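You operate a simulated robot arm through the tools that you are given. There is no shell and no other tool. Be economical: measure what you need, move in short steps, check, and stop when the job is done.

You are at the controls of a simulated robot arm. One attempt, no reset.

## Task
Put the blue sleeve from the top of the wall bench on the top of the reject locker and the green sleeve on top of the paper roll. Stack the brown carton that says "Plug" from the top of the meter bench on top of the brown carton that says "Liner". Stack the bobbin that says "3 A" from the top of the check bench on top of the bobbin that says "9 A". Take the tray on the top of the tank bench and put it away on the top of the side table. Put the steel block from the top of the tank bench on the green divider. Take the wide block and leave it on the upper shelf of the drain rack at d35. Any order will do.

It is judged by the outcome, as a careful person would: the job done as asked, and still so three seconds after it is handed in. It fails if anything else is knocked over, pushed out of place, dropped, spilled or broken.

## Robot
A 7-joint arm with a two-finger parallel gripper on a trunk, on a base that drives. Base frame: it is fixed to the floor where the robot stands at the start and does not move with it; the origin is under the middle of the robot, x ahead of it, y to its left, z up. Units: mm, rad, N and s.
Its first joint turns from -2.897 to 2.897 rad. Places, roughly: bobbin [-6750, 5000, 750]; brown carton [-3250, -500, 750]; green divider [-750, 8500, 500]; paper roll (6x6x12 cm) [900, -100, 800]; sleeve [1000, 0, 750]; steel block [-750, 8250, 500]; top of the reject locker [-2000, -900, 1300]; top of the side table [-6200, 4800, 700]; tray (25x13x2 cm) [-200, 8100, 600]; upper shelf of the drain rack at D35 (14x15 cm) [-1120, 8260, 940]; wide block [-750, 8500, 500]. Payload 1.57 kg.
The tool frame sits at the grasp point between the pads (the TCP): z along the fingers, y along the line on which they close. The tips reach 30 mm beyond it. Largest opening 80 mm; finger width 17, thickness 12; the body of the gripper, 40 by 82 mm, starts 80 mm behind the TCP.
Orientation is that of the tool frame in the base frame, as a unit quaternion [x, y, z, w]. With the fingers straight down and closing along the base's y, the tool's x points along the base's -x, its y along +y and its z along -z.

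## Interface
- The arm moves only by the tool drive_tool. Its argument "moves" is a list of rows, each a list of 7 numbers: the closure in counts, from 0 (fully open) to 255 (shut), then the shift along the base's x, y, z in mm, then the turn, a rotation vector about the base's x, y, z in rad. In form: [[jaw, dx, dy, dz, ax, ay, az], ...]. A call has 1 to 10 rows; each row is the pose to reach, as a shift and turn from the pose commanded when the call began. A row lasts 0.2 s, in which the tool goes at most 50 mm and 0.15 rad; a call with a longer step from one row to the next is refused whole, and so is a gripper value outside its range. Where a pose cannot be reached the arm comes as near as it can. A force on the tool above 40 N (or 10 N above the force at the start of the call, whichever is more), or a blocked arm, ends the call early, and 0.2 s more pass. Each finger travels about 153 mm/s and halts on what it meets, pressing with about 29 N; the grip force reading is that of the motor and also rises with nothing between the fingers. The clock runs only during rows and for 0.2 s after the last one: add rows that repeat a pose to give the fingers time. The reply holds the time, the measured pose of the TCP, the force on the tool along the base axes, the opening and the grip force, in the units named above and with some noise, with the torque about the TCP (base axes, N m) and any sound that the robot's microphone picked up, and new pictures: "pictures" is both (left out), scene, wrist or none.
- Cameras (640 x 400 px; columns grow to the right, rows downward): "scene" is now at [-14.6, 171.8, 1365.9]; the picture's right is [-0.21, -0.98, 0.00], its down [-0.58, 0.13, -0.80] and it looks along [0.78, -0.17, -0.60] (base axes); focal length 255 px, centre (320, 200). "wrist" rides on the gripper at [72, -7, -122] in the tool frame; the picture's right is [0.09, 1.00, 0.00], its down [-0.84, 0.08, -0.54] and it looks along [-0.54, 0.05, 0.84] (tool axes); focal length 238 px, centre (320, 200). There is no depth. A picture from a camera that has moved, and an enlarged one, comes with that camera's place and axes in the base frame and with its lens.
- base_move(legs): drives the robot by 1 to 6 legs, each [ahead, left, turn to the left] in mm, mm and rad, along the robot's own axes; the way and the turn of a leg run together, so that a leg with both is an arc; at most 1500 mm and 3.142 rad a leg. The arm and the cameras ride along, it lands a little off, and it stops where it bumps. It gives what a move gives, and a new picture of the scene camera.
- turn_head(pan, tilt): turns the head with the scene camera to pan (to the left, within 2.496 rad either way) and tilt (down, from -0.506 to 1.204), counted from straight ahead of the robot. It gives what a move gives, and a new picture of the scene camera.
- close_up(camera, box): a new picture of the part [left, top, right, bottom] of that camera's present view, enlarged. It takes no simulated time.
- close_job(): hands the job in; it is judged then, once.

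Go step by step. Nothing tells you exact positions but the pictures and the camera data: compare them with the known pose of the tool, close in by small moves and look again before you grip or let go. The budget is 207 turns and 260 pictures, counting those below and the enlarged ones. Unless the task says otherwise, let go and move clear before handing in.

The tools are called after "Call:" as name(argument=value, ...) on one line, values as JSON. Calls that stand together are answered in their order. drive_tool: Moves the arm, as the interface text tells. Its arguments: {"type":"object","properties":{"moves":{"type":"array","items":{"type":"array","items":{"type":"number"}}},"pictures":{"type":"string","enum":["both","scene","wrist","none"]}},"required":["moves"]} The other tools are called the same way: base_move (legs) drives the base; turn_head (pan, tilt) turns the head that bears the scene camera; close_up (camera, box) takes an enlarged picture of a part of a camera's view; close_job () hands the job in.

At the start:

```text
time_s: 0.0
ee_pos: [502.6, 206.5, 1033.5]
orientation: [0.0, 1.0, 0.0, 0.0]
force: [-0.6, 0.4, -0.2]
wrist_torque: [0.0, 0.02, 0.0]
gripper_width: 80.2
finger_force: 0.1
robot x, y, heading: [0.0, -0.3, -0.002]
head pan, tilt: [-0.211, 0.642]
```

scene: 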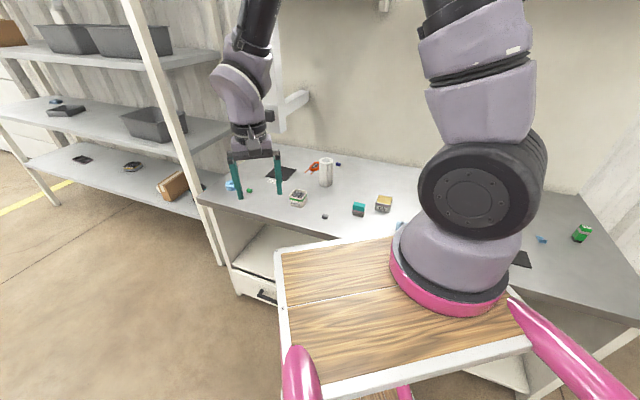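
wrist: 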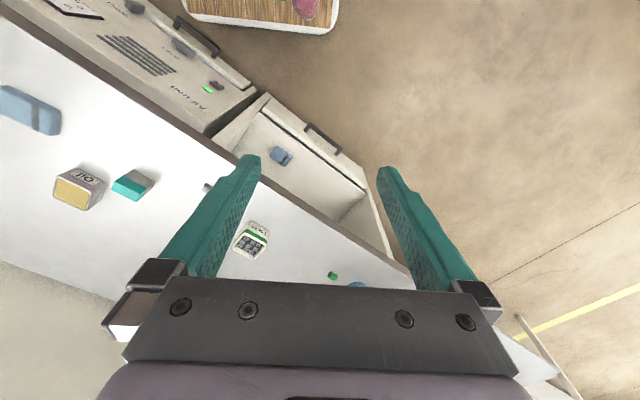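

The wall bench lies ahead with several small items, including the paper roll at about [900,-100]. I'll zoom in to find the sleeves.

Call:
close_up(camera="scene", box=[200, 140, 420, 260])

Call:
close_up(camera="scene", box=[480, 180, 640, 300])

```text
2.91 times, centred on (310, 200) of scene
camera zoom: at [-14.6, 171.8, 1365.9], right [-0.21, -0.98, 0.0], down [-0.58, 0.13, -0.8], along [0.78, -0.17, -0.6], focal length 741 px, centre (349, 200)
```

zoom: 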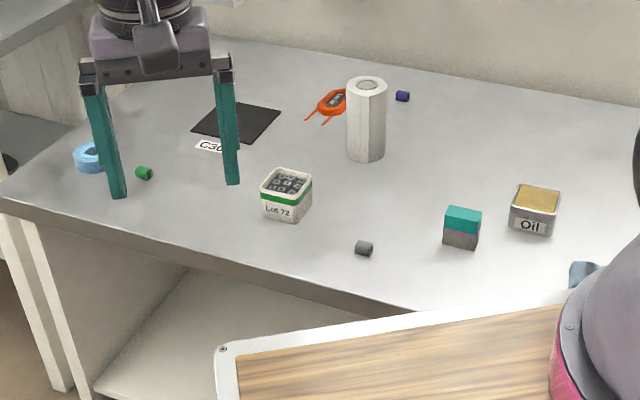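

```text
3.33 times, centred on (560, 240) of scene
camera zoom: at [-14.6, 171.8, 1365.9], right [-0.21, -0.98, 0.0], down [-0.58, 0.13, -0.8], along [0.78, -0.17, -0.6], focal length 849 px, centre (-480, 67)
```

zoom: 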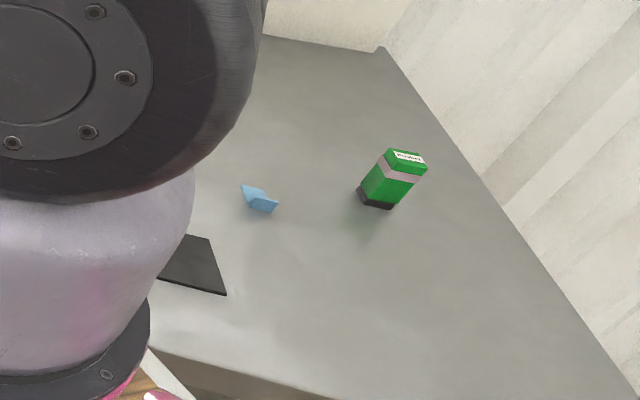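

The dark-blue, green and gray little cylinders are the sleeves. The bench seems skewed relative to me, so I check the robot's own footprint and surroundings.

Call:
turn_head(pan=-0.1, tilt=1.1)

Call:
turn_head(pan=-1.0, tilt=0.6)

Call:
turn_head(pan=1.0, tilt=0.3)

Call:
turn_head(pan=2.4, tilt=0.3)

Call:
turn_head(pan=-2.2, tilt=0.3)

```text
time_s: 0.9
ee_pos: [503.6, 206.9, 1034.1]
orientation: [0.0, 1.0, -0.001, 0.0]
force: [1.1, 0.0, -0.7]
wrist_torque: [-0.01, -0.05, -0.02]
gripper_width: 79.9
finger_force: 0.1
robot x, y, heading: [-3.7, -3.4, 0.0]
head pan, tilt: [-0.099, 1.1]
camera scene: at [-36.9, 183.8, 1330.9], right [-0.1, -0.99, 0.0], down [-0.89, 0.09, -0.45], along [0.45, -0.05, -0.89], focal length 255 px, centre (320, 200)
```

scene: 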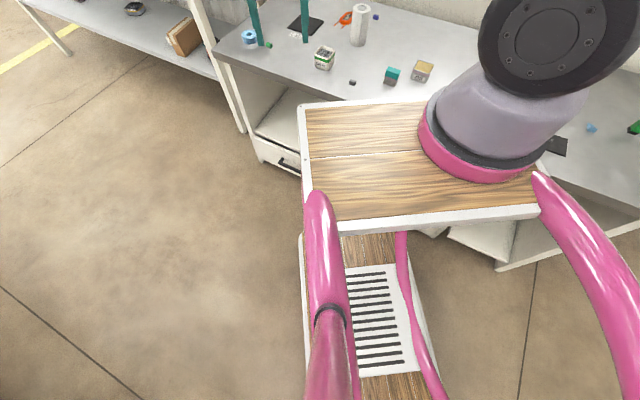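

```text
time_s: 2.1
ee_pos: [504.3, 207.0, 1034.4]
orientation: [-0.001, 1.0, 0.0, 0.0]
force: [0.1, -0.2, 0.2]
wrist_torque: [-0.03, 0.01, 0.01]
gripper_width: 80.0
finger_force: 0.0
robot x, y, heading: [-1.3, 1.6, -0.001]
head pan, tilt: [-1.0, 0.6]
camera scene: at [-51.9, 115.8, 1369.5], right [-0.84, -0.54, 0.0], down [-0.31, 0.48, -0.82], along [0.45, -0.69, -0.57], focal length 255 px, centre (320, 200)
```

scene: 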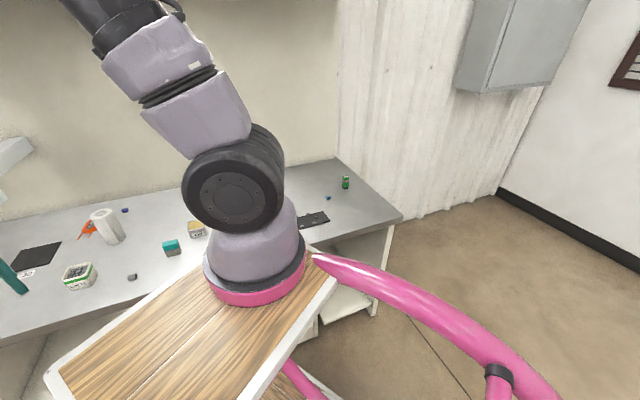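

```text
time_s: 4.0
ee_pos: [502.9, 207.0, 1034.3]
orientation: [0.0, 1.0, 0.0, 0.0]
force: [-0.5, -0.2, 0.7]
wrist_torque: [0.03, -0.02, 0.01]
gripper_width: 80.0
finger_force: 0.1
robot x, y, heading: [1.4, -1.6, -0.005]
head pan, tilt: [1.0, 0.3]
camera scene: at [-49.2, 268.7, 1397.0], right [0.84, -0.54, 0.0], down [-0.16, -0.25, -0.96], along [0.52, 0.8, -0.3], focal length 255 px, centre (320, 200)
```

scene: 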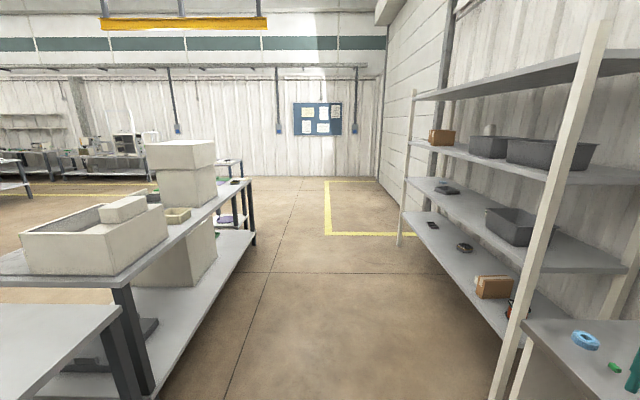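

```text
time_s: 5.6
ee_pos: [501.9, 206.4, 1033.9]
orientation: [0.0, 1.0, 0.0, 0.001]
force: [0.1, -0.1, 0.3]
wrist_torque: [0.0, 0.0, 0.0]
gripper_width: 79.9
finger_force: 0.1
robot x, y, heading: [-1.4, -0.1, -0.002]
head pan, tilt: [2.4, 0.3]
camera scene: at [-168.5, 253.2, 1397.0], right [0.68, 0.74, 0.0], down [0.22, -0.2, -0.96], along [-0.7, 0.65, -0.3], focal length 255 px, centre (320, 200)
```

scene: 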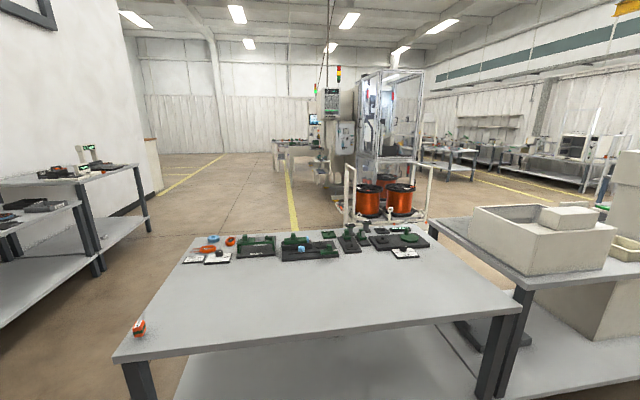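

```text
time_s: 9.2
ee_pos: [504.3, 205.2, 1034.4]
orientation: [0.001, 1.0, 0.0, 0.0]
force: [-1.0, -0.1, -0.4]
wrist_torque: [0.0, -0.02, 0.01]
gripper_width: 79.9
finger_force: 0.0
robot x, y, heading: [2.4, 0.7, -0.0]
head pan, tilt: [-2.201, 0.3]
camera scene: at [-154.7, 114.7, 1397.0], right [-0.81, 0.59, 0.0], down [0.17, 0.24, -0.96], along [-0.56, -0.77, -0.3], focal length 255 px, centre (320, 200)
```

scene: 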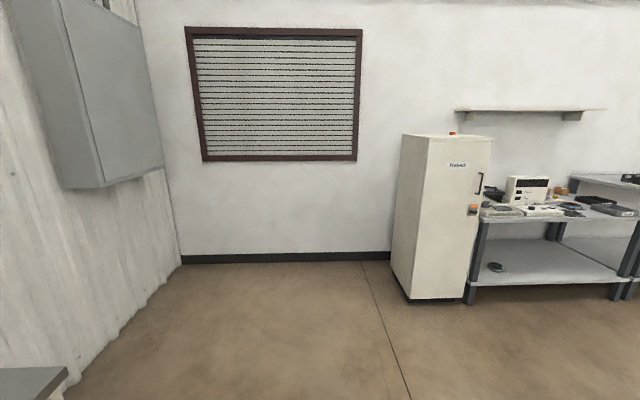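

The bench is in arm reach from here, it seems. I move the tool above the green sleeve (est. [912,276]) and point the head back.

Call:
turn_head(pan=-0.1, tilt=0.65)

Call:
drive_tool(moves=[[0, 45, 8, -10, 0, 0, 0], [0, 90, 16, -20, 0, 0, 0], [0, 135, 24, -30, 0, 0, 0], [0, 180, 32, -40, 0, 0, 0], [0, 225, 40, -50, 0, 0, 0], [0, 270, 48, -60, 0, 0, 0], [0, 315, 56, -70, 0, 0, 0], [0, 360, 64, -80, 0, 0, 0], [0, 360, 64, -80, 0, 0, 0]])

```text
time_s: 11.2
ee_pos: [503.8, 206.7, 1033.4]
orientation: [0.001, 1.0, 0.0, 0.0]
force: [0.4, 0.4, -0.9]
wrist_torque: [-0.02, 0.0, 0.02]
gripper_width: 79.7
finger_force: 0.0
robot x, y, heading: [3.7, 1.5, -0.0]
head pan, tilt: [-0.099, 0.649]
camera scene: at [-13.4, 181.4, 1365.2], right [-0.1, -0.99, 0.0], down [-0.6, 0.06, -0.8], along [0.79, -0.08, -0.6], focal length 255 px, centre (320, 200)
```

scene: 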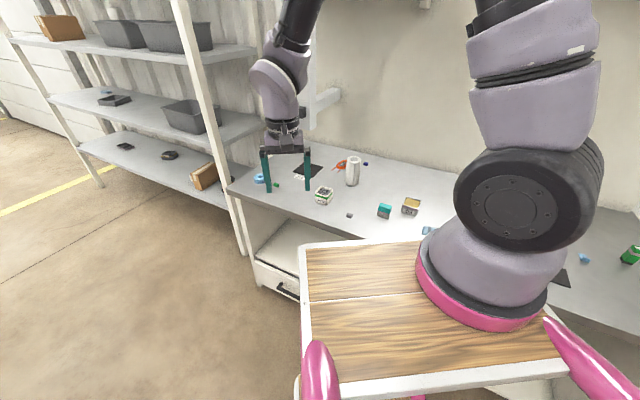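

```text
time_s: 13.2
ee_pos: [861.9, 270.1, 952.6]
orientation: [0.001, 1.0, -0.001, 0.0]
force: [-0.7, -0.7, -0.2]
wrist_torque: [0.02, 0.03, 0.0]
gripper_width: 79.7
finger_force: 0.0
robot x, y, heading: [-0.2, 0.4, -0.002]
head pan, tilt: [-0.099, 0.649]
camera scene: at [-13.5, 181.5, 1365.2], right [-0.1, -1.0, 0.0], down [-0.6, 0.06, -0.8], along [0.79, -0.08, -0.6], focal length 255 px, centre (320, 200)
camera wrist: at [790.5, 263.7, 1072.3], right [-0.09, 1.0, 0.0], down [0.84, 0.08, 0.54], along [0.54, 0.05, -0.84], focal length 238 px, centre (320, 200)
```

scene: 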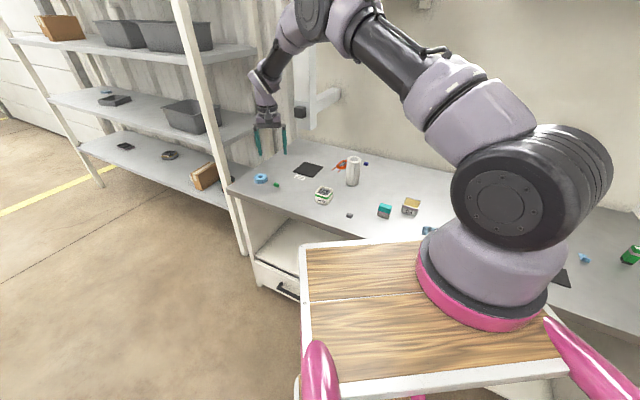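
wrist: 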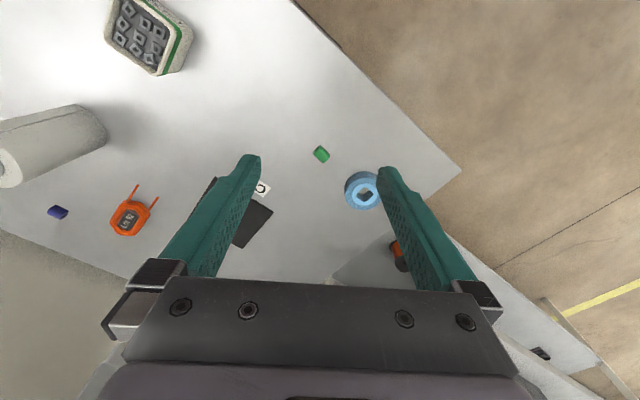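

Call:
close_up(camera="wrist", box=[280, 120, 380, 190])

Call:
close_up(camera="wrist", box=[0, 80, 180, 240])

```text
5.71 times, centred on (330, 155) of wrist
camera zoom: at [790.5, 263.7, 1072.3], right [-0.09, 1.0, 0.0], down [0.84, 0.08, 0.54], along [0.54, 0.05, -0.84], focal length 1362 px, centre (263, 457)
```

zoom: 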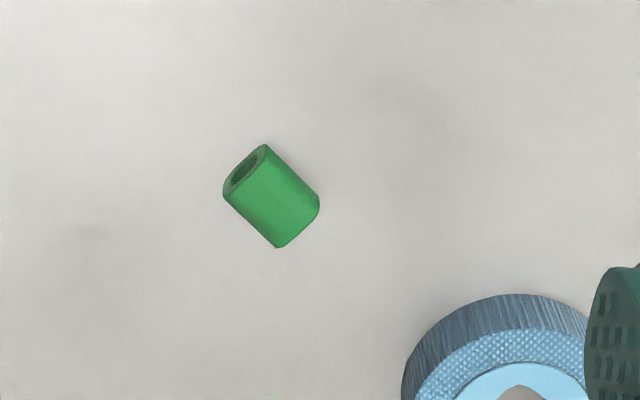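

```text
2.50 times, centred on (90, 160) of wrist
camera zoom: at [790.5, 263.7, 1072.3], right [-0.09, 1.0, 0.0], down [0.84, 0.08, 0.54], along [0.54, 0.05, -0.84], focal length 596 px, centre (895, 300)
```

zoom: 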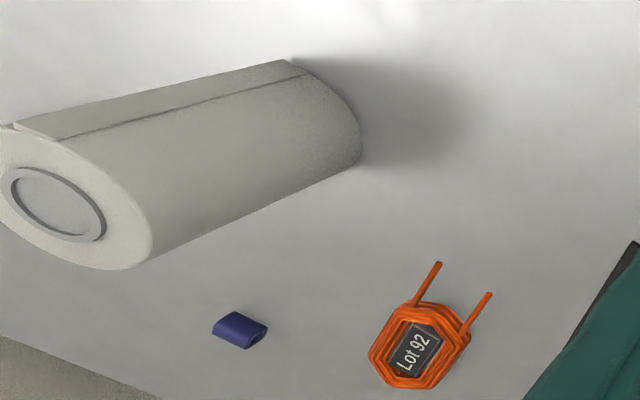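

Green sleeve lies near (921,279), axis about 41° from x. I turn the tool to close across it and come lower.

Call:
drive_tool(moves=[[110, 15, 2, -20, 0, 0, 0.14], [110, 30, 4, -45, 0, 0, 0.28], [110, 45, 6, -70, 0, 0, 0.42], [110, 57, 8, -90, 0, 0, 0.56], [110, 58, 8.5, -100, 0, 0, 0.71], [110, 58, 8.5, -110, 0, 0, 0.71], [110, 58, 8.5, -110, 0, 0, 0.71]])

```text
time_s: 14.8
ee_pos: [921.0, 278.1, 844.1]
orientation: [-0.347, 0.938, 0.0, 0.001]
force: [-0.7, -0.3, -0.1]
wrist_torque: [-0.02, 0.0, 0.01]
gripper_width: 45.6
finger_force: 0.0
robot x, y, heading: [2.2, -3.9, 0.003]
head pan, tilt: [-0.099, 0.649]
camera scene: at [-13.3, 181.5, 1365.2], right [-0.1, -1.0, 0.0], down [-0.6, 0.06, -0.8], along [0.79, -0.08, -0.6], focal length 255 px, centre (320, 200)
camera wrist: at [870.8, 226.4, 963.2], right [-0.72, 0.69, 0.0], down [0.58, 0.6, 0.54], along [0.38, 0.39, -0.84], focal length 238 px, centre (320, 200)
```

scene: 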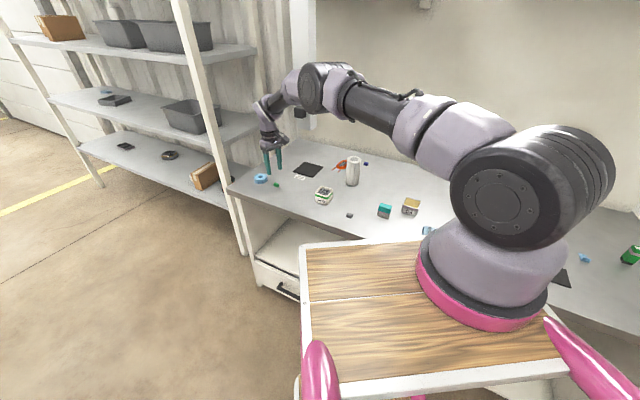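
wrist: 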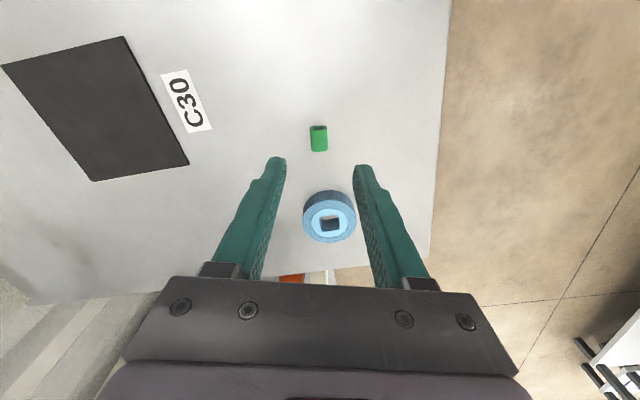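

Aligned well. I descend close to the bench.

Call:
drive_tool(moves=[[110, 1, -1, -30, 0, 0, 0], [110, 1, -1, -55, 0, 0, 0], [110, 1, -1, -66, 0, 0, 0], [110, 1, -1, -70, 0, 0, 0], [110, 1, -1, -70, 0, 0, 0]], pictures="wrist")

```text
time_s: 16.0
ee_pos: [922.1, 278.6, 774.7]
orientation: [-0.347, 0.938, 0.0, 0.0]
force: [-0.1, 0.1, 0.4]
wrist_torque: [0.02, 0.0, 0.0]
gripper_width: 45.5
finger_force: 0.1
robot x, y, heading: [-5.8, -1.4, -0.002]
head pan, tilt: [-0.099, 0.649]
camera wrist: at [871.7, 226.1, 893.7], right [-0.72, 0.69, 0.0], down [0.58, 0.6, 0.54], along [0.38, 0.39, -0.84], focal length 238 px, centre (320, 200)
```

wrist: 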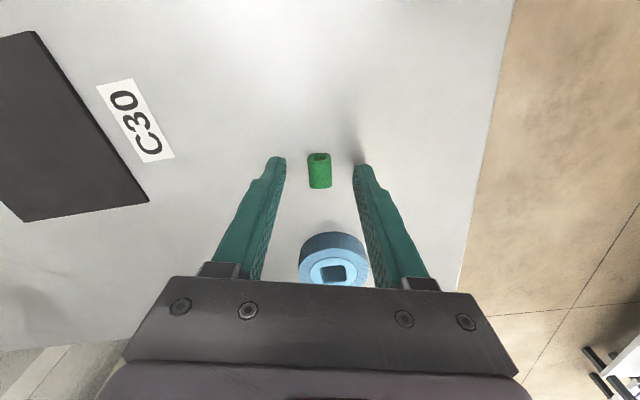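

Call:
drive_tool(moves=[[110, 0, 0, -4, 0, 0, 0], [160, 0, 0, -4, 0, 0, 0], [255, 0, 0, -4, 0, 0, 0], [255, 0, 0, -4, 0, 0, 0], [255, 0, 0, -4, 0, 0, 0]], pictures="wrist")

```text
time_s: 17.2
ee_pos: [922.2, 278.4, 771.0]
orientation: [-0.348, 0.938, 0.0, 0.001]
force: [0.1, 0.0, -1.0]
wrist_torque: [-0.03, -0.01, 0.01]
gripper_width: 14.3
finger_force: 28.7
robot x, y, heading: [3.8, 1.2, 0.003]
head pan, tilt: [-0.099, 0.649]
camera wrist: at [871.6, 226.0, 889.8], right [-0.72, 0.7, 0.0], down [0.58, 0.6, 0.54], along [0.38, 0.39, -0.84], focal length 238 px, centre (320, 200)
```

wrist: 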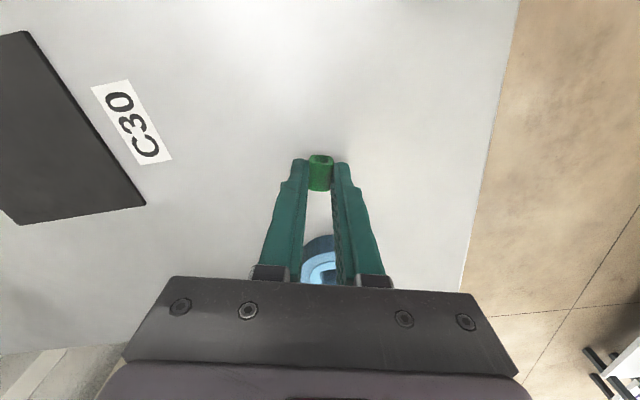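

Gripped (14 mm). Lift and carry above the paper roll (est. top centre [912,-54,859]).

Call:
drive_tool(moves=[[255, 0, 0, 45, 0, 0, 0], [255, 0, 0, 95, 0, 0, 0], [255, 0, 0, 145, 0, 0, 0], [255, 0, 0, 190, 0, 0, 0], [255, -1, -45, 190, 0, 0, 0], [255, -3, -90, 190, 0, 0, 0], [255, -4, -135, 190, 0, 0, 0], [255, -6, -180, 190, 0, 0, 0], [255, -8, -225, 190, 0, 0, 0], [255, -8, -225, 190, 0, 0, 0]])

```text
time_s: 19.4
ee_pos: [912.7, 52.6, 960.1]
orientation: [-0.348, 0.937, 0.0, 0.0]
force: [0.0, 0.3, 0.9]
wrist_torque: [-0.01, 0.04, 0.02]
gripper_width: 14.4
finger_force: 29.3
robot x, y, heading: [1.2, 0.6, -0.002]
head pan, tilt: [-0.099, 0.649]
camera scene: at [-13.3, 181.5, 1365.2], right [-0.1, -0.99, 0.0], down [-0.6, 0.06, -0.8], along [0.79, -0.08, -0.6], focal length 255 px, centre (320, 200)
camera wrist: at [863.0, 0.0, 1079.8], right [-0.72, 0.69, 0.0], down [0.58, 0.6, 0.54], along [0.38, 0.39, -0.84], focal length 238 px, centre (320, 200)
```

scene: 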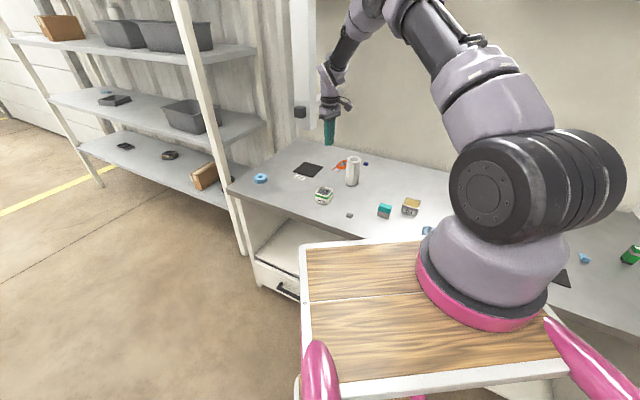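
wrist: 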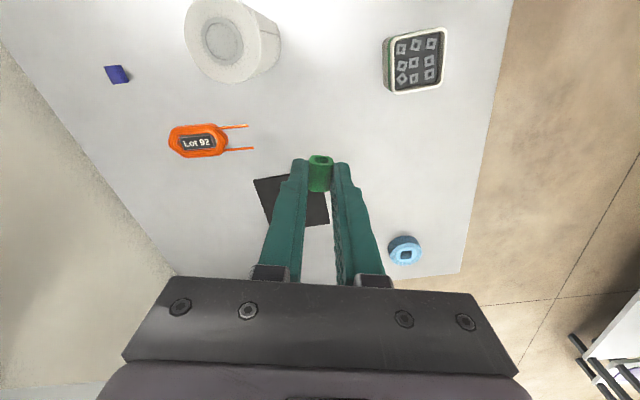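

Call:
drive_tool(moves=[[255, 0, -40, 0, 0, 0, 0], [255, 1, -80, 0, 0, 0, 0], [255, 1, -106, 0, 0, 0, 0], [255, 1, -106, -30, 0, 0, 0], [255, 1, -106, -30, 0, 0, 0]])

```text
time_s: 20.6
ee_pos: [914.0, -54.2, 930.3]
orientation: [-0.348, 0.938, 0.0, 0.0]
force: [0.6, 0.1, -0.3]
wrist_torque: [-0.01, 0.01, 0.0]
gripper_width: 14.4
finger_force: 29.0
robot x, y, heading: [-0.4, -0.3, 0.004]
head pan, tilt: [-0.099, 0.649]
camera scene: at [-13.4, 181.4, 1365.2], right [-0.1, -0.99, 0.0], down [-0.6, 0.06, -0.8], along [0.79, -0.08, -0.6], focal length 255 px, centre (320, 200)
camera wrist: at [863.3, -106.3, 1049.2], right [-0.72, 0.7, 0.0], down [0.58, 0.6, 0.54], along [0.38, 0.39, -0.84], focal length 238 px, centre (320, 200)
```

scene: 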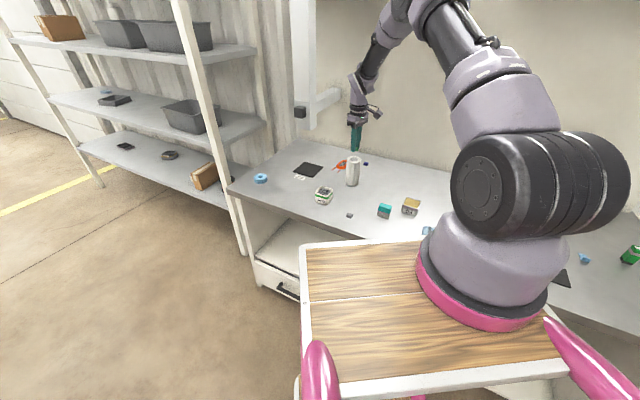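
wrist: 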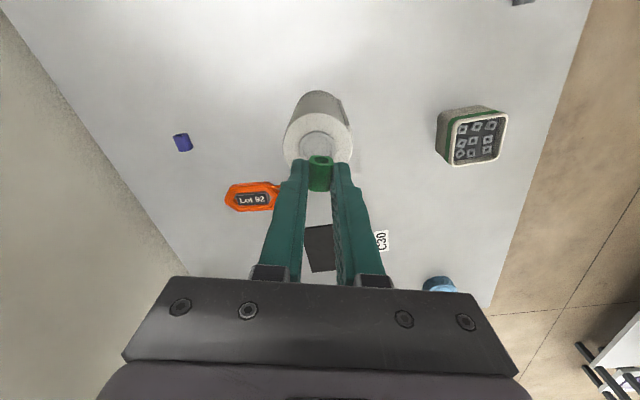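

Call:
drive_tool(moves=[[255, -2, -4, -15, 0, 0, 0], [255, -2, -4, -30, 0, 0, 0], [255, -2, -4, -30, 0, 0, 0]], pictures="wrist")

Call:
close_up(camera="wrist", box=[250, 80, 390, 220])

Call:
close_up(camera="scene", box=[300, 90, 400, 200])

```text
time_s: 21.4
ee_pos: [913.1, -58.0, 899.6]
orientation: [-0.347, 0.938, 0.0, 0.0]
force: [-0.2, -0.6, -0.5]
wrist_torque: [0.02, 0.01, 0.0]
gripper_width: 14.2
finger_force: 28.7
robot x, y, heading: [-1.2, -2.7, 0.003]
head pan, tilt: [-0.099, 0.649]
camera wrist: at [862.1, -109.5, 1019.6], right [-0.72, 0.7, 0.0], down [0.58, 0.6, 0.54], along [0.38, 0.39, -0.84], focal length 238 px, centre (320, 200)
```

wrist: 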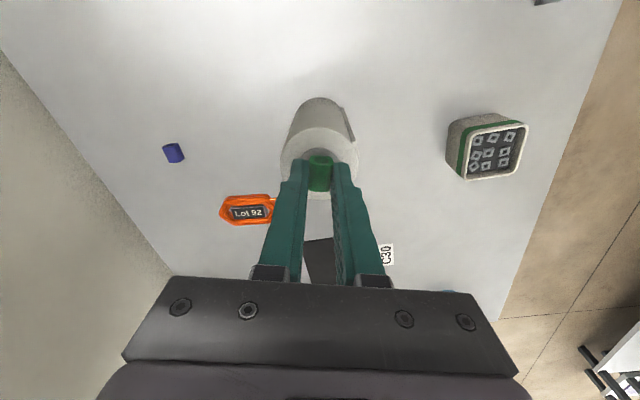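

```text
2.86 times, centred on (320, 150) of wrist
camera zoom: at [862.1, -109.5, 1019.6], right [-0.72, 0.7, 0.0], down [0.58, 0.6, 0.54], along [0.38, 0.39, -0.84], focal length 681 px, centre (320, 343)
```

zoom: 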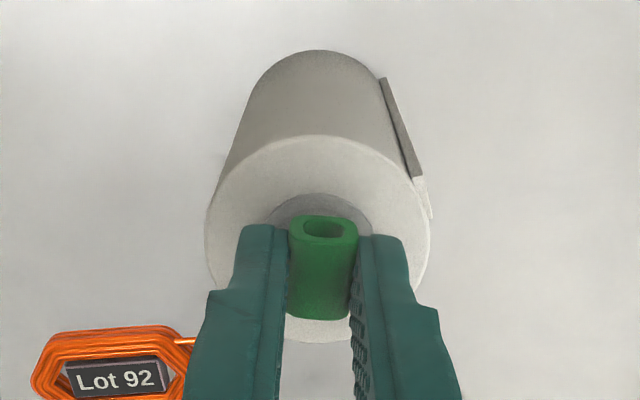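

```text
3.64 times, centred on (350, 145) of scene
camera zoom: at [-13.3, 181.4, 1365.2], right [-0.1, -1.0, 0.0], down [-0.6, 0.06, -0.8], along [0.79, -0.08, -0.6], focal length 926 px, centre (211, 400)
```

zoom: 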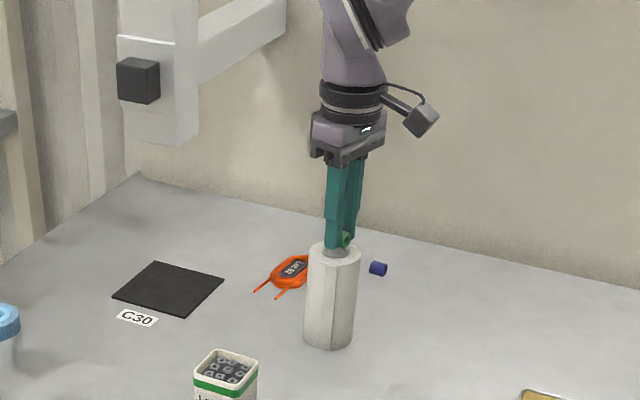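

Centred over the roll. Lowering gently.

Call:
drive_tool(moves=[[255, 0, 0, -4, 0, 0, 0], [255, 0, 0, -6, 0, 0, 0], [255, 0, 0, -6, 0, 0, 0]], pictures="none")

Call:
drive_tool(moves=[[255, 0, 0, -1.5, 0, 0, 0], [255, 0, 0, -2, 0, 0, 0], [255, 0, 0, -2, 0, 0, 0]], pictures="none")

```text
time_s: 22.2
ee_pos: [912.9, -56.6, 894.1]
orientation: [-0.348, 0.937, 0.0, 0.0]
force: [-0.7, -1.0, -0.3]
wrist_torque: [-0.01, 0.0, 0.01]
gripper_width: 14.1
finger_force: 29.0
robot x, y, heading: [-1.1, 3.3, -0.004]
head pan, tilt: [-0.099, 0.649]
```

```text
time_s: 23.0
ee_pos: [914.1, -57.8, 891.0]
orientation: [-0.348, 0.938, -0.001, 0.0]
force: [0.6, 0.6, -0.2]
wrist_torque: [0.01, 0.0, 0.0]
gripper_width: 14.3
finger_force: 28.9
robot x, y, heading: [0.5, -4.6, -0.001]
head pan, tilt: [-0.099, 0.649]
```

Call:
drive_tool(moves=[[255, 0, 0, -1, 0, 0, 0], [255, 0, 0, -1.5, 0, 0, 0], [255, 0, 0, -1.5, 0, 0, 0]], pictures="none")

Call:
close_up(camera="scene", box=[330, 140, 380, 190])

```text
time_s: 23.8
ee_pos: [911.8, -57.2, 891.4]
orientation: [-0.348, 0.938, 0.0, 0.0]
force: [0.3, -0.4, -0.7]
wrist_torque: [0.01, 0.03, 0.0]
gripper_width: 14.2
finger_force: 28.9
robot x, y, heading: [-2.1, 1.4, 0.003]
head pan, tilt: [-0.099, 0.649]
```

```text
8.00 times, centred on (355, 165) of scene
camera zoom: at [-13.3, 181.4, 1365.2], right [-0.1, -1.0, 0.0], down [-0.6, 0.06, -0.8], along [0.79, -0.08, -0.6], focal length 2037 px, centre (40, 480)
```

zoom: 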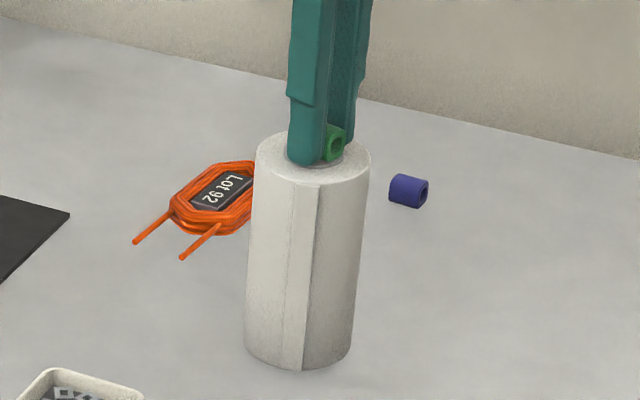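

Call:
drive_tool(moves=[[255, 0, 0, -1, 0, 0, 0], [255, 0, 0, -2, 0, 0, 0], [255, 0, 0, -2, 0, 0, 0]], pictures="none")

Call:
drive_tool(moves=[[255, 0, 0, -1, 0, 0, 0], [255, 0, 0, -2, 0, 0, 0], [255, 0, 0, -2, 0, 0, 0]], pictures="none")

```text
time_s: 24.6
ee_pos: [913.5, -57.1, 890.0]
orientation: [-0.348, 0.937, -0.001, 0.001]
force: [-4.9, -1.2, 17.3]
wrist_torque: [0.06, 0.21, -0.02]
gripper_width: 14.2
finger_force: 29.4
robot x, y, heading: [-0.0, -0.9, -0.004]
head pan, tilt: [-0.099, 0.649]
```

```text
time_s: 25.4
ee_pos: [913.3, -57.6, 889.9]
orientation: [-0.347, 0.938, 0.0, 0.002]
force: [-5.7, 0.1, 16.7]
wrist_torque: [0.01, 0.36, 0.02]
gripper_width: 14.3
finger_force: 28.7
robot x, y, heading: [-0.7, -2.9, 0.002]
head pan, tilt: [-0.099, 0.649]
stopped in row 3: the force on the tool passed its limit at 41 N (the readings are from after the stop); the commanded pose is now the measured one
```

Touching the roll top. Release and rise.

Call:
drive_tool(moves=[[200, 0, 0, 0.5, 0, 0, 0], [160, 0, 0, 0.5, 0, 0, 0], [150, 0, 0, 1, 0, 0, 0], [150, 0, 0, 30, 0, 0, 0], [150, 0, 0, 75, 0, 0, 0], [150, 0, 0, 75, 0, 0, 0]])

Call:
close_up(camera="scene", box=[330, 140, 380, 190])

```text
time_s: 26.9
ee_pos: [914.3, -56.2, 963.9]
orientation: [-0.348, 0.938, 0.0, 0.001]
force: [0.1, 0.0, -0.3]
wrist_torque: [0.01, -0.01, 0.03]
gripper_width: 32.9
finger_force: 0.0
robot x, y, heading: [-3.7, 1.3, -0.001]
head pan, tilt: [-0.099, 0.649]
camera scene: at [-13.2, 181.4, 1365.2], right [-0.1, -1.0, 0.0], down [-0.6, 0.06, -0.8], along [0.79, -0.08, -0.6], focal length 255 px, centre (320, 200)
camera wrist: at [863.4, -108.1, 1083.0], right [-0.72, 0.7, 0.0], down [0.58, 0.6, 0.54], along [0.38, 0.39, -0.84], focal length 238 px, centre (320, 200)
```

scene: 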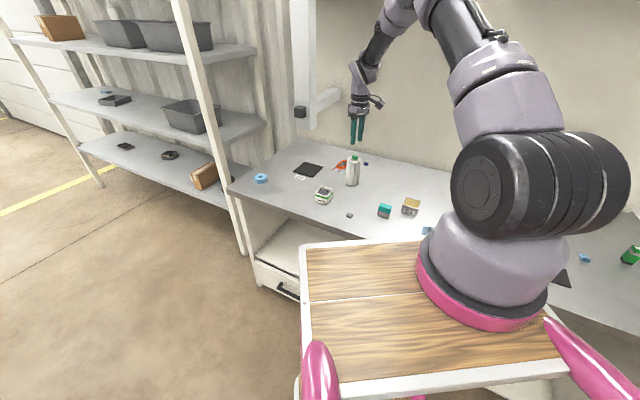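
wrist: 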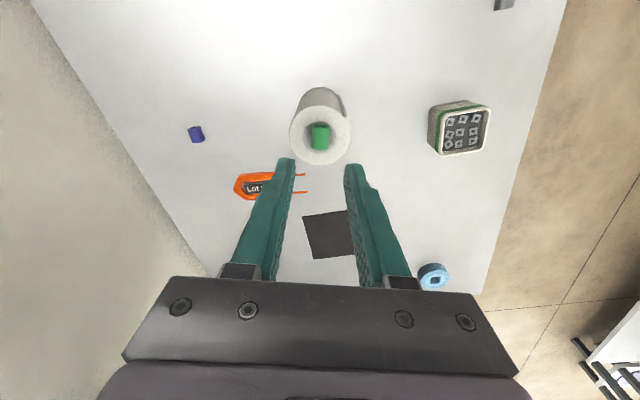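

```text
8.00 times, centred on (355, 165) of scene
camera zoom: at [-13.2, 181.4, 1365.2], right [-0.1, -1.0, 0.0], down [-0.6, 0.06, -0.8], along [0.79, -0.08, -0.6], focal length 2037 px, centre (40, 480)
```

zoom: 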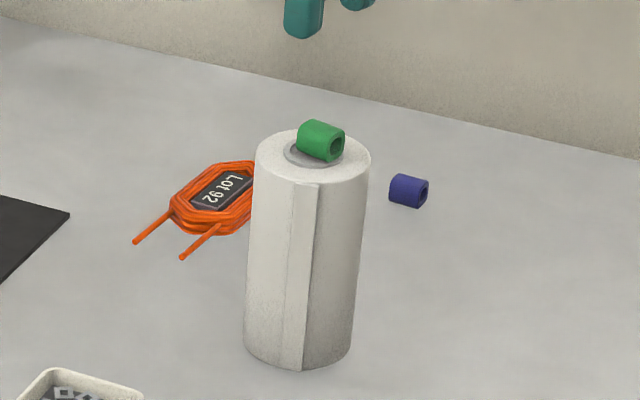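

Green sleeve is on the roll. Next the blue sleeve near (1063,-156).

Call:
close_up(camera="wrist", box=[160, 110, 240, 160])

```text
8.00 times, centred on (200, 135) of wrist
camera zoom: at [863.4, -108.1, 1083.0], right [-0.72, 0.7, 0.0], down [0.58, 0.6, 0.54], along [0.38, 0.39, -0.84], focal length 1907 px, centre (1280, 720)
```

zoom: 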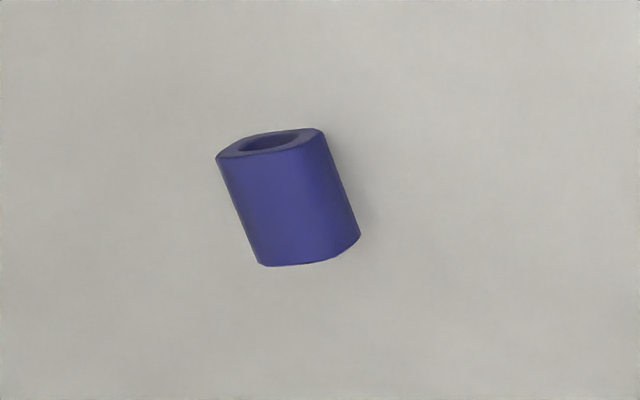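

Call:
drive_tool(moves=[[110, 35, -23, 0, 0, 0, 0.05], [110, 70, -46, 0, 0, 0, 0.1], [110, 105, -69, 0, 0, 0, 0.15], [110, 148, -98, 0, 0, 0, 0.2], [110, 148, -98, -40, 0, 0, 0.2], [110, 148, -98, -85, 0, 0, 0.2], [110, 148, -98, -110, 0, 0, 0.2], [110, 148, -98, -110, 0, 0, 0.2]])

```text
refused: row 4 steps farther than a row can; nothing moved
```

Call:
drive_tool(moves=[[110, 37, -24, 0, 0, 0, 0.05], [110, 74, -49, 0, 0, 0, 0.1], [110, 111, -74, 0, 0, 0, 0.15], [110, 148, -98, 0, 0, 0, 0.2], [110, 148, -98, -40, 0, 0, 0.2], [110, 148, -98, -85, 0, 0, 0.2], [110, 148, -98, -110, 0, 0, 0.2], [110, 148, -98, -110, 0, 0, 0.2]])

```text
time_s: 28.6
ee_pos: [1035.3, -144.0, 859.1]
orientation: [-0.439, 0.899, -0.001, 0.002]
force: [-0.2, 0.6, 1.7]
wrist_torque: [-0.05, -0.03, -0.01]
gripper_width: 45.8
finger_force: 0.1
out of reach, approached as far as the arm can: row 4, 5, 6, 7, 8
robot x, y, heading: [4.8, -0.5, -0.003]
head pan, tilt: [-0.099, 0.649]
camera scene: at [-13.8, 181.6, 1365.2], right [-0.1, -1.0, 0.0], down [-0.6, 0.06, -0.8], along [0.79, -0.08, -0.6], focal length 255 px, centre (320, 200)
camera wrist: at [996.5, -205.7, 978.5], right [-0.84, 0.54, 0.0], down [0.45, 0.71, 0.54], along [0.3, 0.46, -0.84], focal length 238 px, centre (320, 200)
```

scene: 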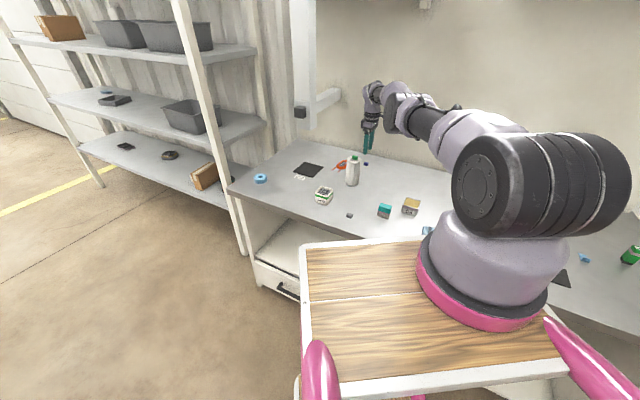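
wrist: 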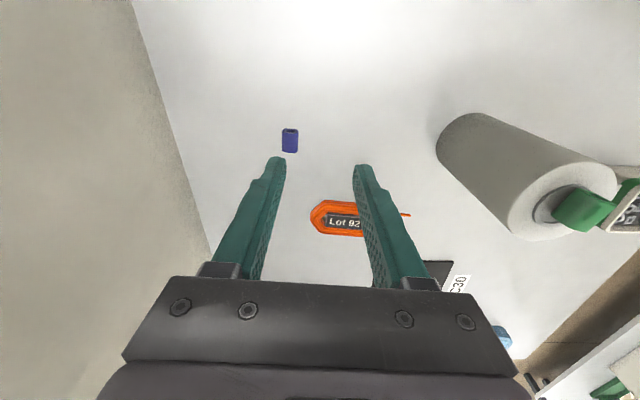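

The blue sleeve is just out of reach from here. I retract the arm before repositioning the base square to the bench.

Call:
drive_tool(moves=[[110, -10, 5, 45, 0, 0, 0], [110, -20, 10, 90, 0, 0, 0], [110, -40, 20, 130, 0, 0, 0], [110, -80, 40, 150, 0, 0, 0], [110, -120, 60, 150, 0, 0, 0], [110, -160, 80, 150, 0, 0, 0], [110, -200, 100, 150, 0, 0, 0], [110, -240, 120, 150, 0, 0, 0], [110, -280, 140, 150, 0, 0, 0], [110, -320, 160, 150, 0, 0, 0]], pictures="none")

Call:
drive_tool(moves=[[110, -40, 10, 0, 0, 0, -0.1], [110, -80, 20, 0, 0, 0, -0.2], [110, -120, 30, 0, 0, 0, -0.3], [110, -160, 40, 0, 0, 0, -0.4], [110, -200, 50, 0, 0, 0, -0.4], [110, -200, 50, 0, 0, 0, -0.4]])

```text
time_s: 31.1
ee_pos: [1024.9, 46.2, 1022.9]
orientation: [-0.42, 0.907, 0.003, 0.001]
force: [-0.4, -0.2, -0.5]
wrist_torque: [-0.01, -0.04, -0.02]
gripper_width: 45.5
finger_force: 0.0
out of reach, approached as far as the arm can: row 1, 2, 3, 4, 5, 6, 7, 8, 9, 10
robot x, y, heading: [1.0, -2.8, -0.006]
head pan, tilt: [-0.099, 0.649]
stopped in row 10: the arm was blocked; the commanded pose is now the measured one
```

```text
time_s: 32.6
ee_pos: [1025.4, 43.8, 1022.9]
orientation: [-0.188, 0.982, 0.004, -0.007]
force: [0.1, -0.6, 0.5]
wrist_torque: [-0.03, -0.04, -0.02]
gripper_width: 45.7
finger_force: 0.1
out of reach, approached as far as the arm can: row 1, 2, 3, 4, 5, 6
robot x, y, heading: [9.0, -13.4, -0.038]
head pan, tilt: [-0.099, 0.649]
stopped in row 6: the arm was blocked; the commanded pose is now the measured one
camera scene: at [2.1, 167.3, 1365.7], right [-0.14, -0.99, 0.0], down [-0.6, 0.09, -0.8], along [0.79, -0.11, -0.6], focal length 255 px, centre (320, 200)
camera wrist: at [961.9, 10.5, 1143.4], right [-0.45, 0.89, 0.01], down [0.76, 0.38, 0.53], along [0.47, 0.25, -0.85], focal length 238 px, centre (320, 200)
```

scene: 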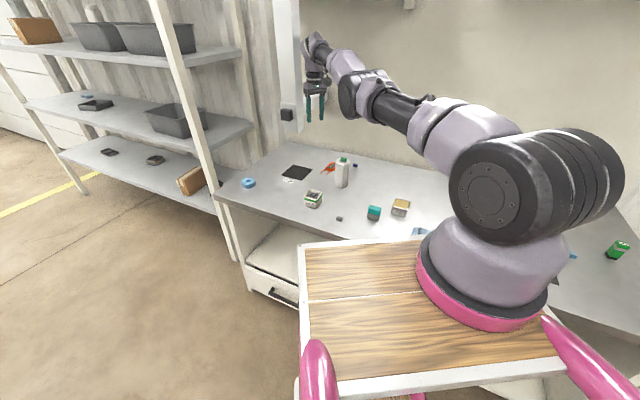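
wrist: 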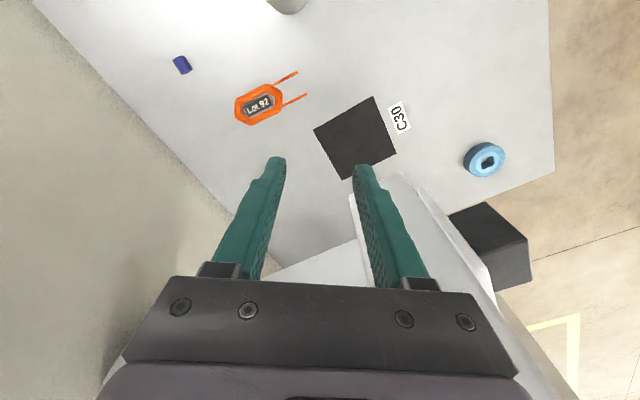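

The arm got crowded against the wall bracket. I back off in small steps to the right, away from it.

Call:
drive_tool(moves=[[110, 0, -20, 0, 0, 0, 0], [110, 0, -45, 0, 0, 0, 0], [110, 0, -45, 0, 0, 0, 0]])

```text
time_s: 33.5
ee_pos: [1032.8, 11.7, 1018.3]
orientation: [-0.193, 0.981, 0.002, -0.014]
force: [-0.5, 0.0, 0.2]
wrist_torque: [0.04, -0.01, -0.02]
gripper_width: 45.5
finger_force: 0.1
out of reach, approached as far as the arm can: row 1, 2, 3
robot x, y, heading: [14.6, -8.7, -0.035]
head pan, tilt: [-0.099, 0.649]
camera scene: at [6.3, 171.6, 1365.2], right [-0.14, -0.99, 0.0], down [-0.6, 0.08, -0.8], along [0.79, -0.11, -0.6], focal length 255 px, centre (320, 200)
camera wrist: at [972.1, -21.4, 1138.4], right [-0.46, 0.89, 0.01], down [0.76, 0.39, 0.52], along [0.46, 0.25, -0.85], focal length 238 px, centre (320, 200)
```

scene: 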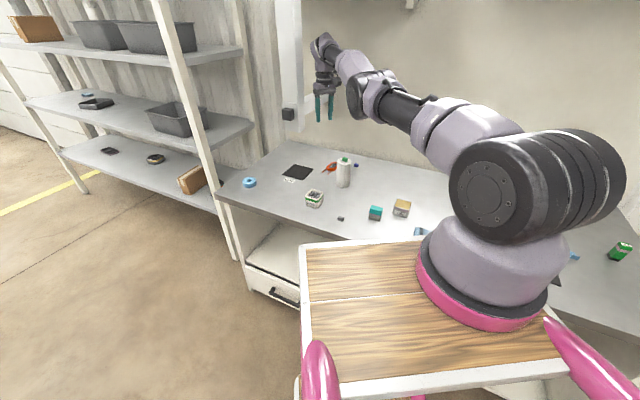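
wrist: 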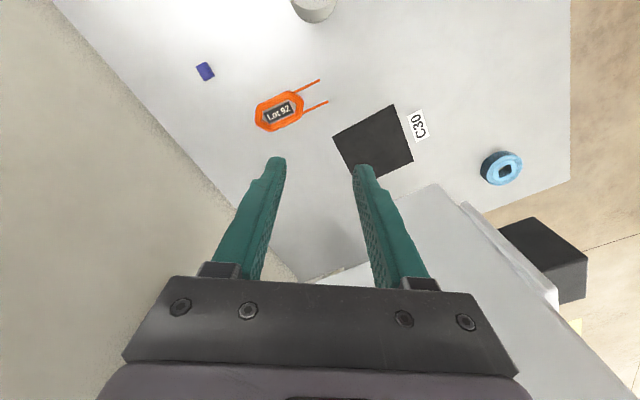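

Call:
drive_tool(moves=[[110, -20, -20, 0, 0, 0, 0], [110, -45, -40, 0, 0, 0, 0], [110, -80, -60, 0, 0, 0, 0], [110, -80, -60, 0, 0, 0, 0]])

```text
time_s: 34.5
ee_pos: [1039.2, -36.3, 1023.6]
orientation: [-0.192, 0.981, 0.003, -0.013]
force: [0.6, -0.8, 0.0]
wrist_torque: [0.01, 0.01, 0.02]
gripper_width: 45.8
finger_force: 0.0
out of reach, approached as far as the arm can: row 1, 2, 3, 4
robot x, y, heading: [15.3, -10.6, -0.038]
head pan, tilt: [-0.099, 0.649]
camera scene: at [6.1, 171.2, 1365.2], right [-0.14, -0.99, 0.0], down [-0.6, 0.08, -0.8], along [0.79, -0.11, -0.6], focal length 255 px, centre (320, 200)
camera wrist: at [977.3, -69.1, 1144.8], right [-0.46, 0.89, 0.01], down [0.76, 0.39, 0.52], along [0.46, 0.25, -0.85], focal length 238 px, centre (320, 200)
```

scene: 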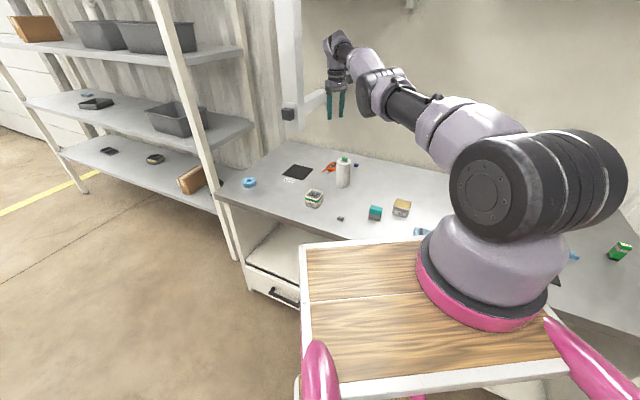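
wrist: 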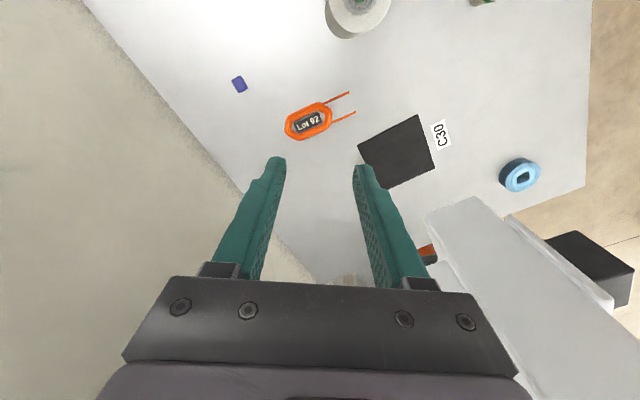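

The arm seems stuck at full stretch; I test a patient inward pull.

Call:
drive_tool(moves=[[110, -45, 0, 0, 0, 0, 0], [110, -90, 0, 0, 0, 0, 0], [110, -135, 0, 0, 0, 0, 0], [110, -180, 0, 0, 0, 0, 0], [110, -225, 0, 0, 0, 0, 0], [110, -270, 0, 0, 0, 0, 0], [110, -270, 0, 0, 0, 0, 0], [110, -270, 0, 0, 0, 0, 0], [110, -270, 0, 0, 0, 0, 0], [110, -270, 0, 0, 0, 0, 0]])

```text
time_s: 36.6
ee_pos: [1035.1, -13.5, 1039.7]
orientation: [-0.191, 0.981, 0.002, -0.013]
force: [0.2, -0.1, 0.5]
wrist_torque: [0.03, 0.02, -0.02]
gripper_width: 45.4
finger_force: 0.0
out of reach, approached as far as the arm can: row 1, 2, 3, 4, 5, 6, 7, 8, 9, 10
robot x, y, heading: [13.4, -10.0, -0.042]
head pan, tilt: [-0.099, 0.649]
camera scene: at [6.0, 171.2, 1365.2], right [-0.14, -0.99, 0.0], down [-0.6, 0.08, -0.8], along [0.79, -0.11, -0.6], focal length 255 px, centre (320, 200)
camera wrist: at [973.4, -46.4, 1160.9], right [-0.46, 0.89, 0.01], down [0.76, 0.39, 0.52], along [0.46, 0.25, -0.85], focal length 238 px, centre (320, 200)
```

scene: 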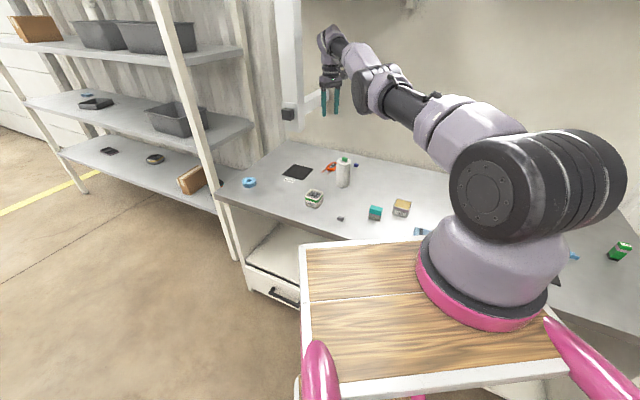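
wrist: 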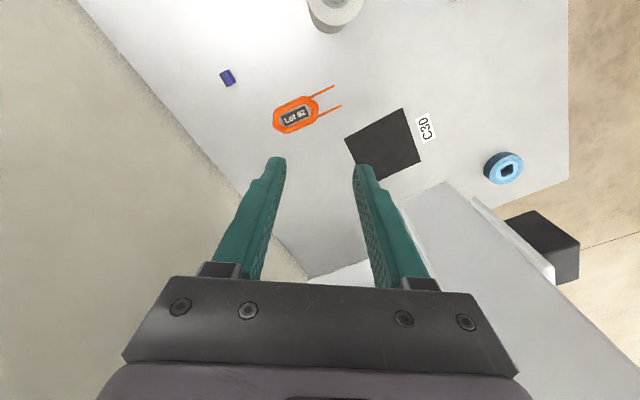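

Call:
drive_tool(moves=[[110, -10, 0, -30, 0, 0, 0], [110, -20, 0, -60, 0, 0, 0], [110, -30, 0, -90, 0, 0, 0], [110, -50, 0, -110, 0, 0, 0], [110, -80, 0, -110, 0, 0, 0], [110, -110, 0, -110, 0, 0, 0]], pictures="scene")

```text
time_s: 38.0
ee_pos: [1036.6, -3.3, 922.0]
orientation: [-0.191, 0.981, 0.002, -0.013]
force: [-0.7, 0.4, 0.3]
wrist_torque: [0.04, 0.0, -0.03]
gripper_width: 45.5
finger_force: 0.0
out of reach, approached as far as the arm can: row 1, 2, 3, 4, 5, 6
robot x, y, heading: [10.0, -10.8, -0.04]
head pan, tilt: [-0.099, 0.649]
camera scene: at [5.9, 171.1, 1365.2], right [-0.14, -0.99, 0.0], down [-0.6, 0.08, -0.8], along [0.79, -0.11, -0.6], focal length 255 px, centre (320, 200)
```

scene: 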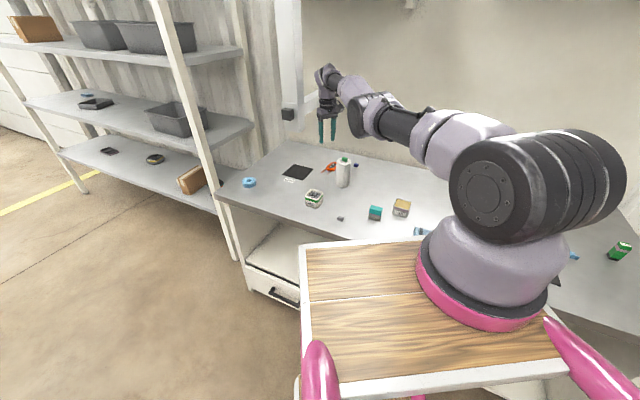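

Still locked radially. I try raising while swinging right, away from the bracket, then pulling in.

Call:
drive_tool(moves=[[110, 0, -30, 30, 0, 0, 0], [110, 0, -60, 70, 0, 0, 0], [110, 0, -80, 115, 0, 0, 0], [110, 0, -90, 160, 0, 0, 0], [110, 0, -100, 205, 0, 0, 0], [110, 0, -100, 250, 0, 0, 0], [110, -40, -100, 270, 0, 0, 0], [110, -80, -100, 290, 0, 0, 0], [110, -120, -100, 310, 0, 0, 0], [110, -160, -100, 330, 0, 0, 0]], pictures="scene")

```text
time_s: 40.2
ee_pos: [880.0, -96.3, 1146.2]
orientation: [-0.196, 0.976, 0.013, -0.092]
force: [0.5, 0.3, 0.1]
wrist_torque: [0.0, 0.03, -0.05]
gripper_width: 45.6
finger_force: 0.0
out of reach, approached as far as the arm can: row 1, 2, 3, 5, 6
robot x, y, heading: [13.6, -8.5, -0.036]
head pan, tilt: [-0.099, 0.649]
stopped in row 10: the force on the tool passed its limit at 43 N (the readings are from after the stop); the commanded pose is now the measured one
camera scene: at [3.9, 172.0, 1365.2], right [-0.14, -0.99, 0.0], down [-0.6, 0.08, -0.8], along [0.79, -0.11, -0.6], focal length 255 px, centre (320, 200)
```

scene: 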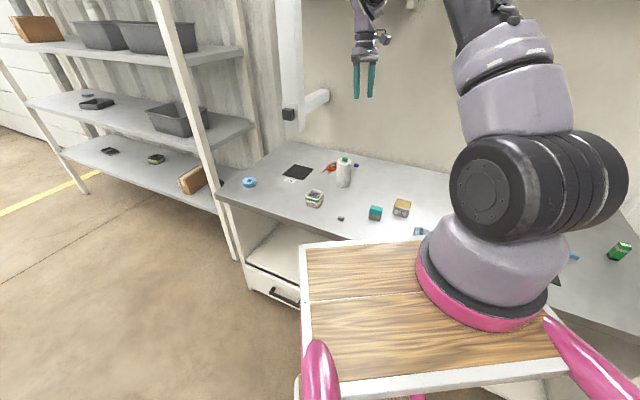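

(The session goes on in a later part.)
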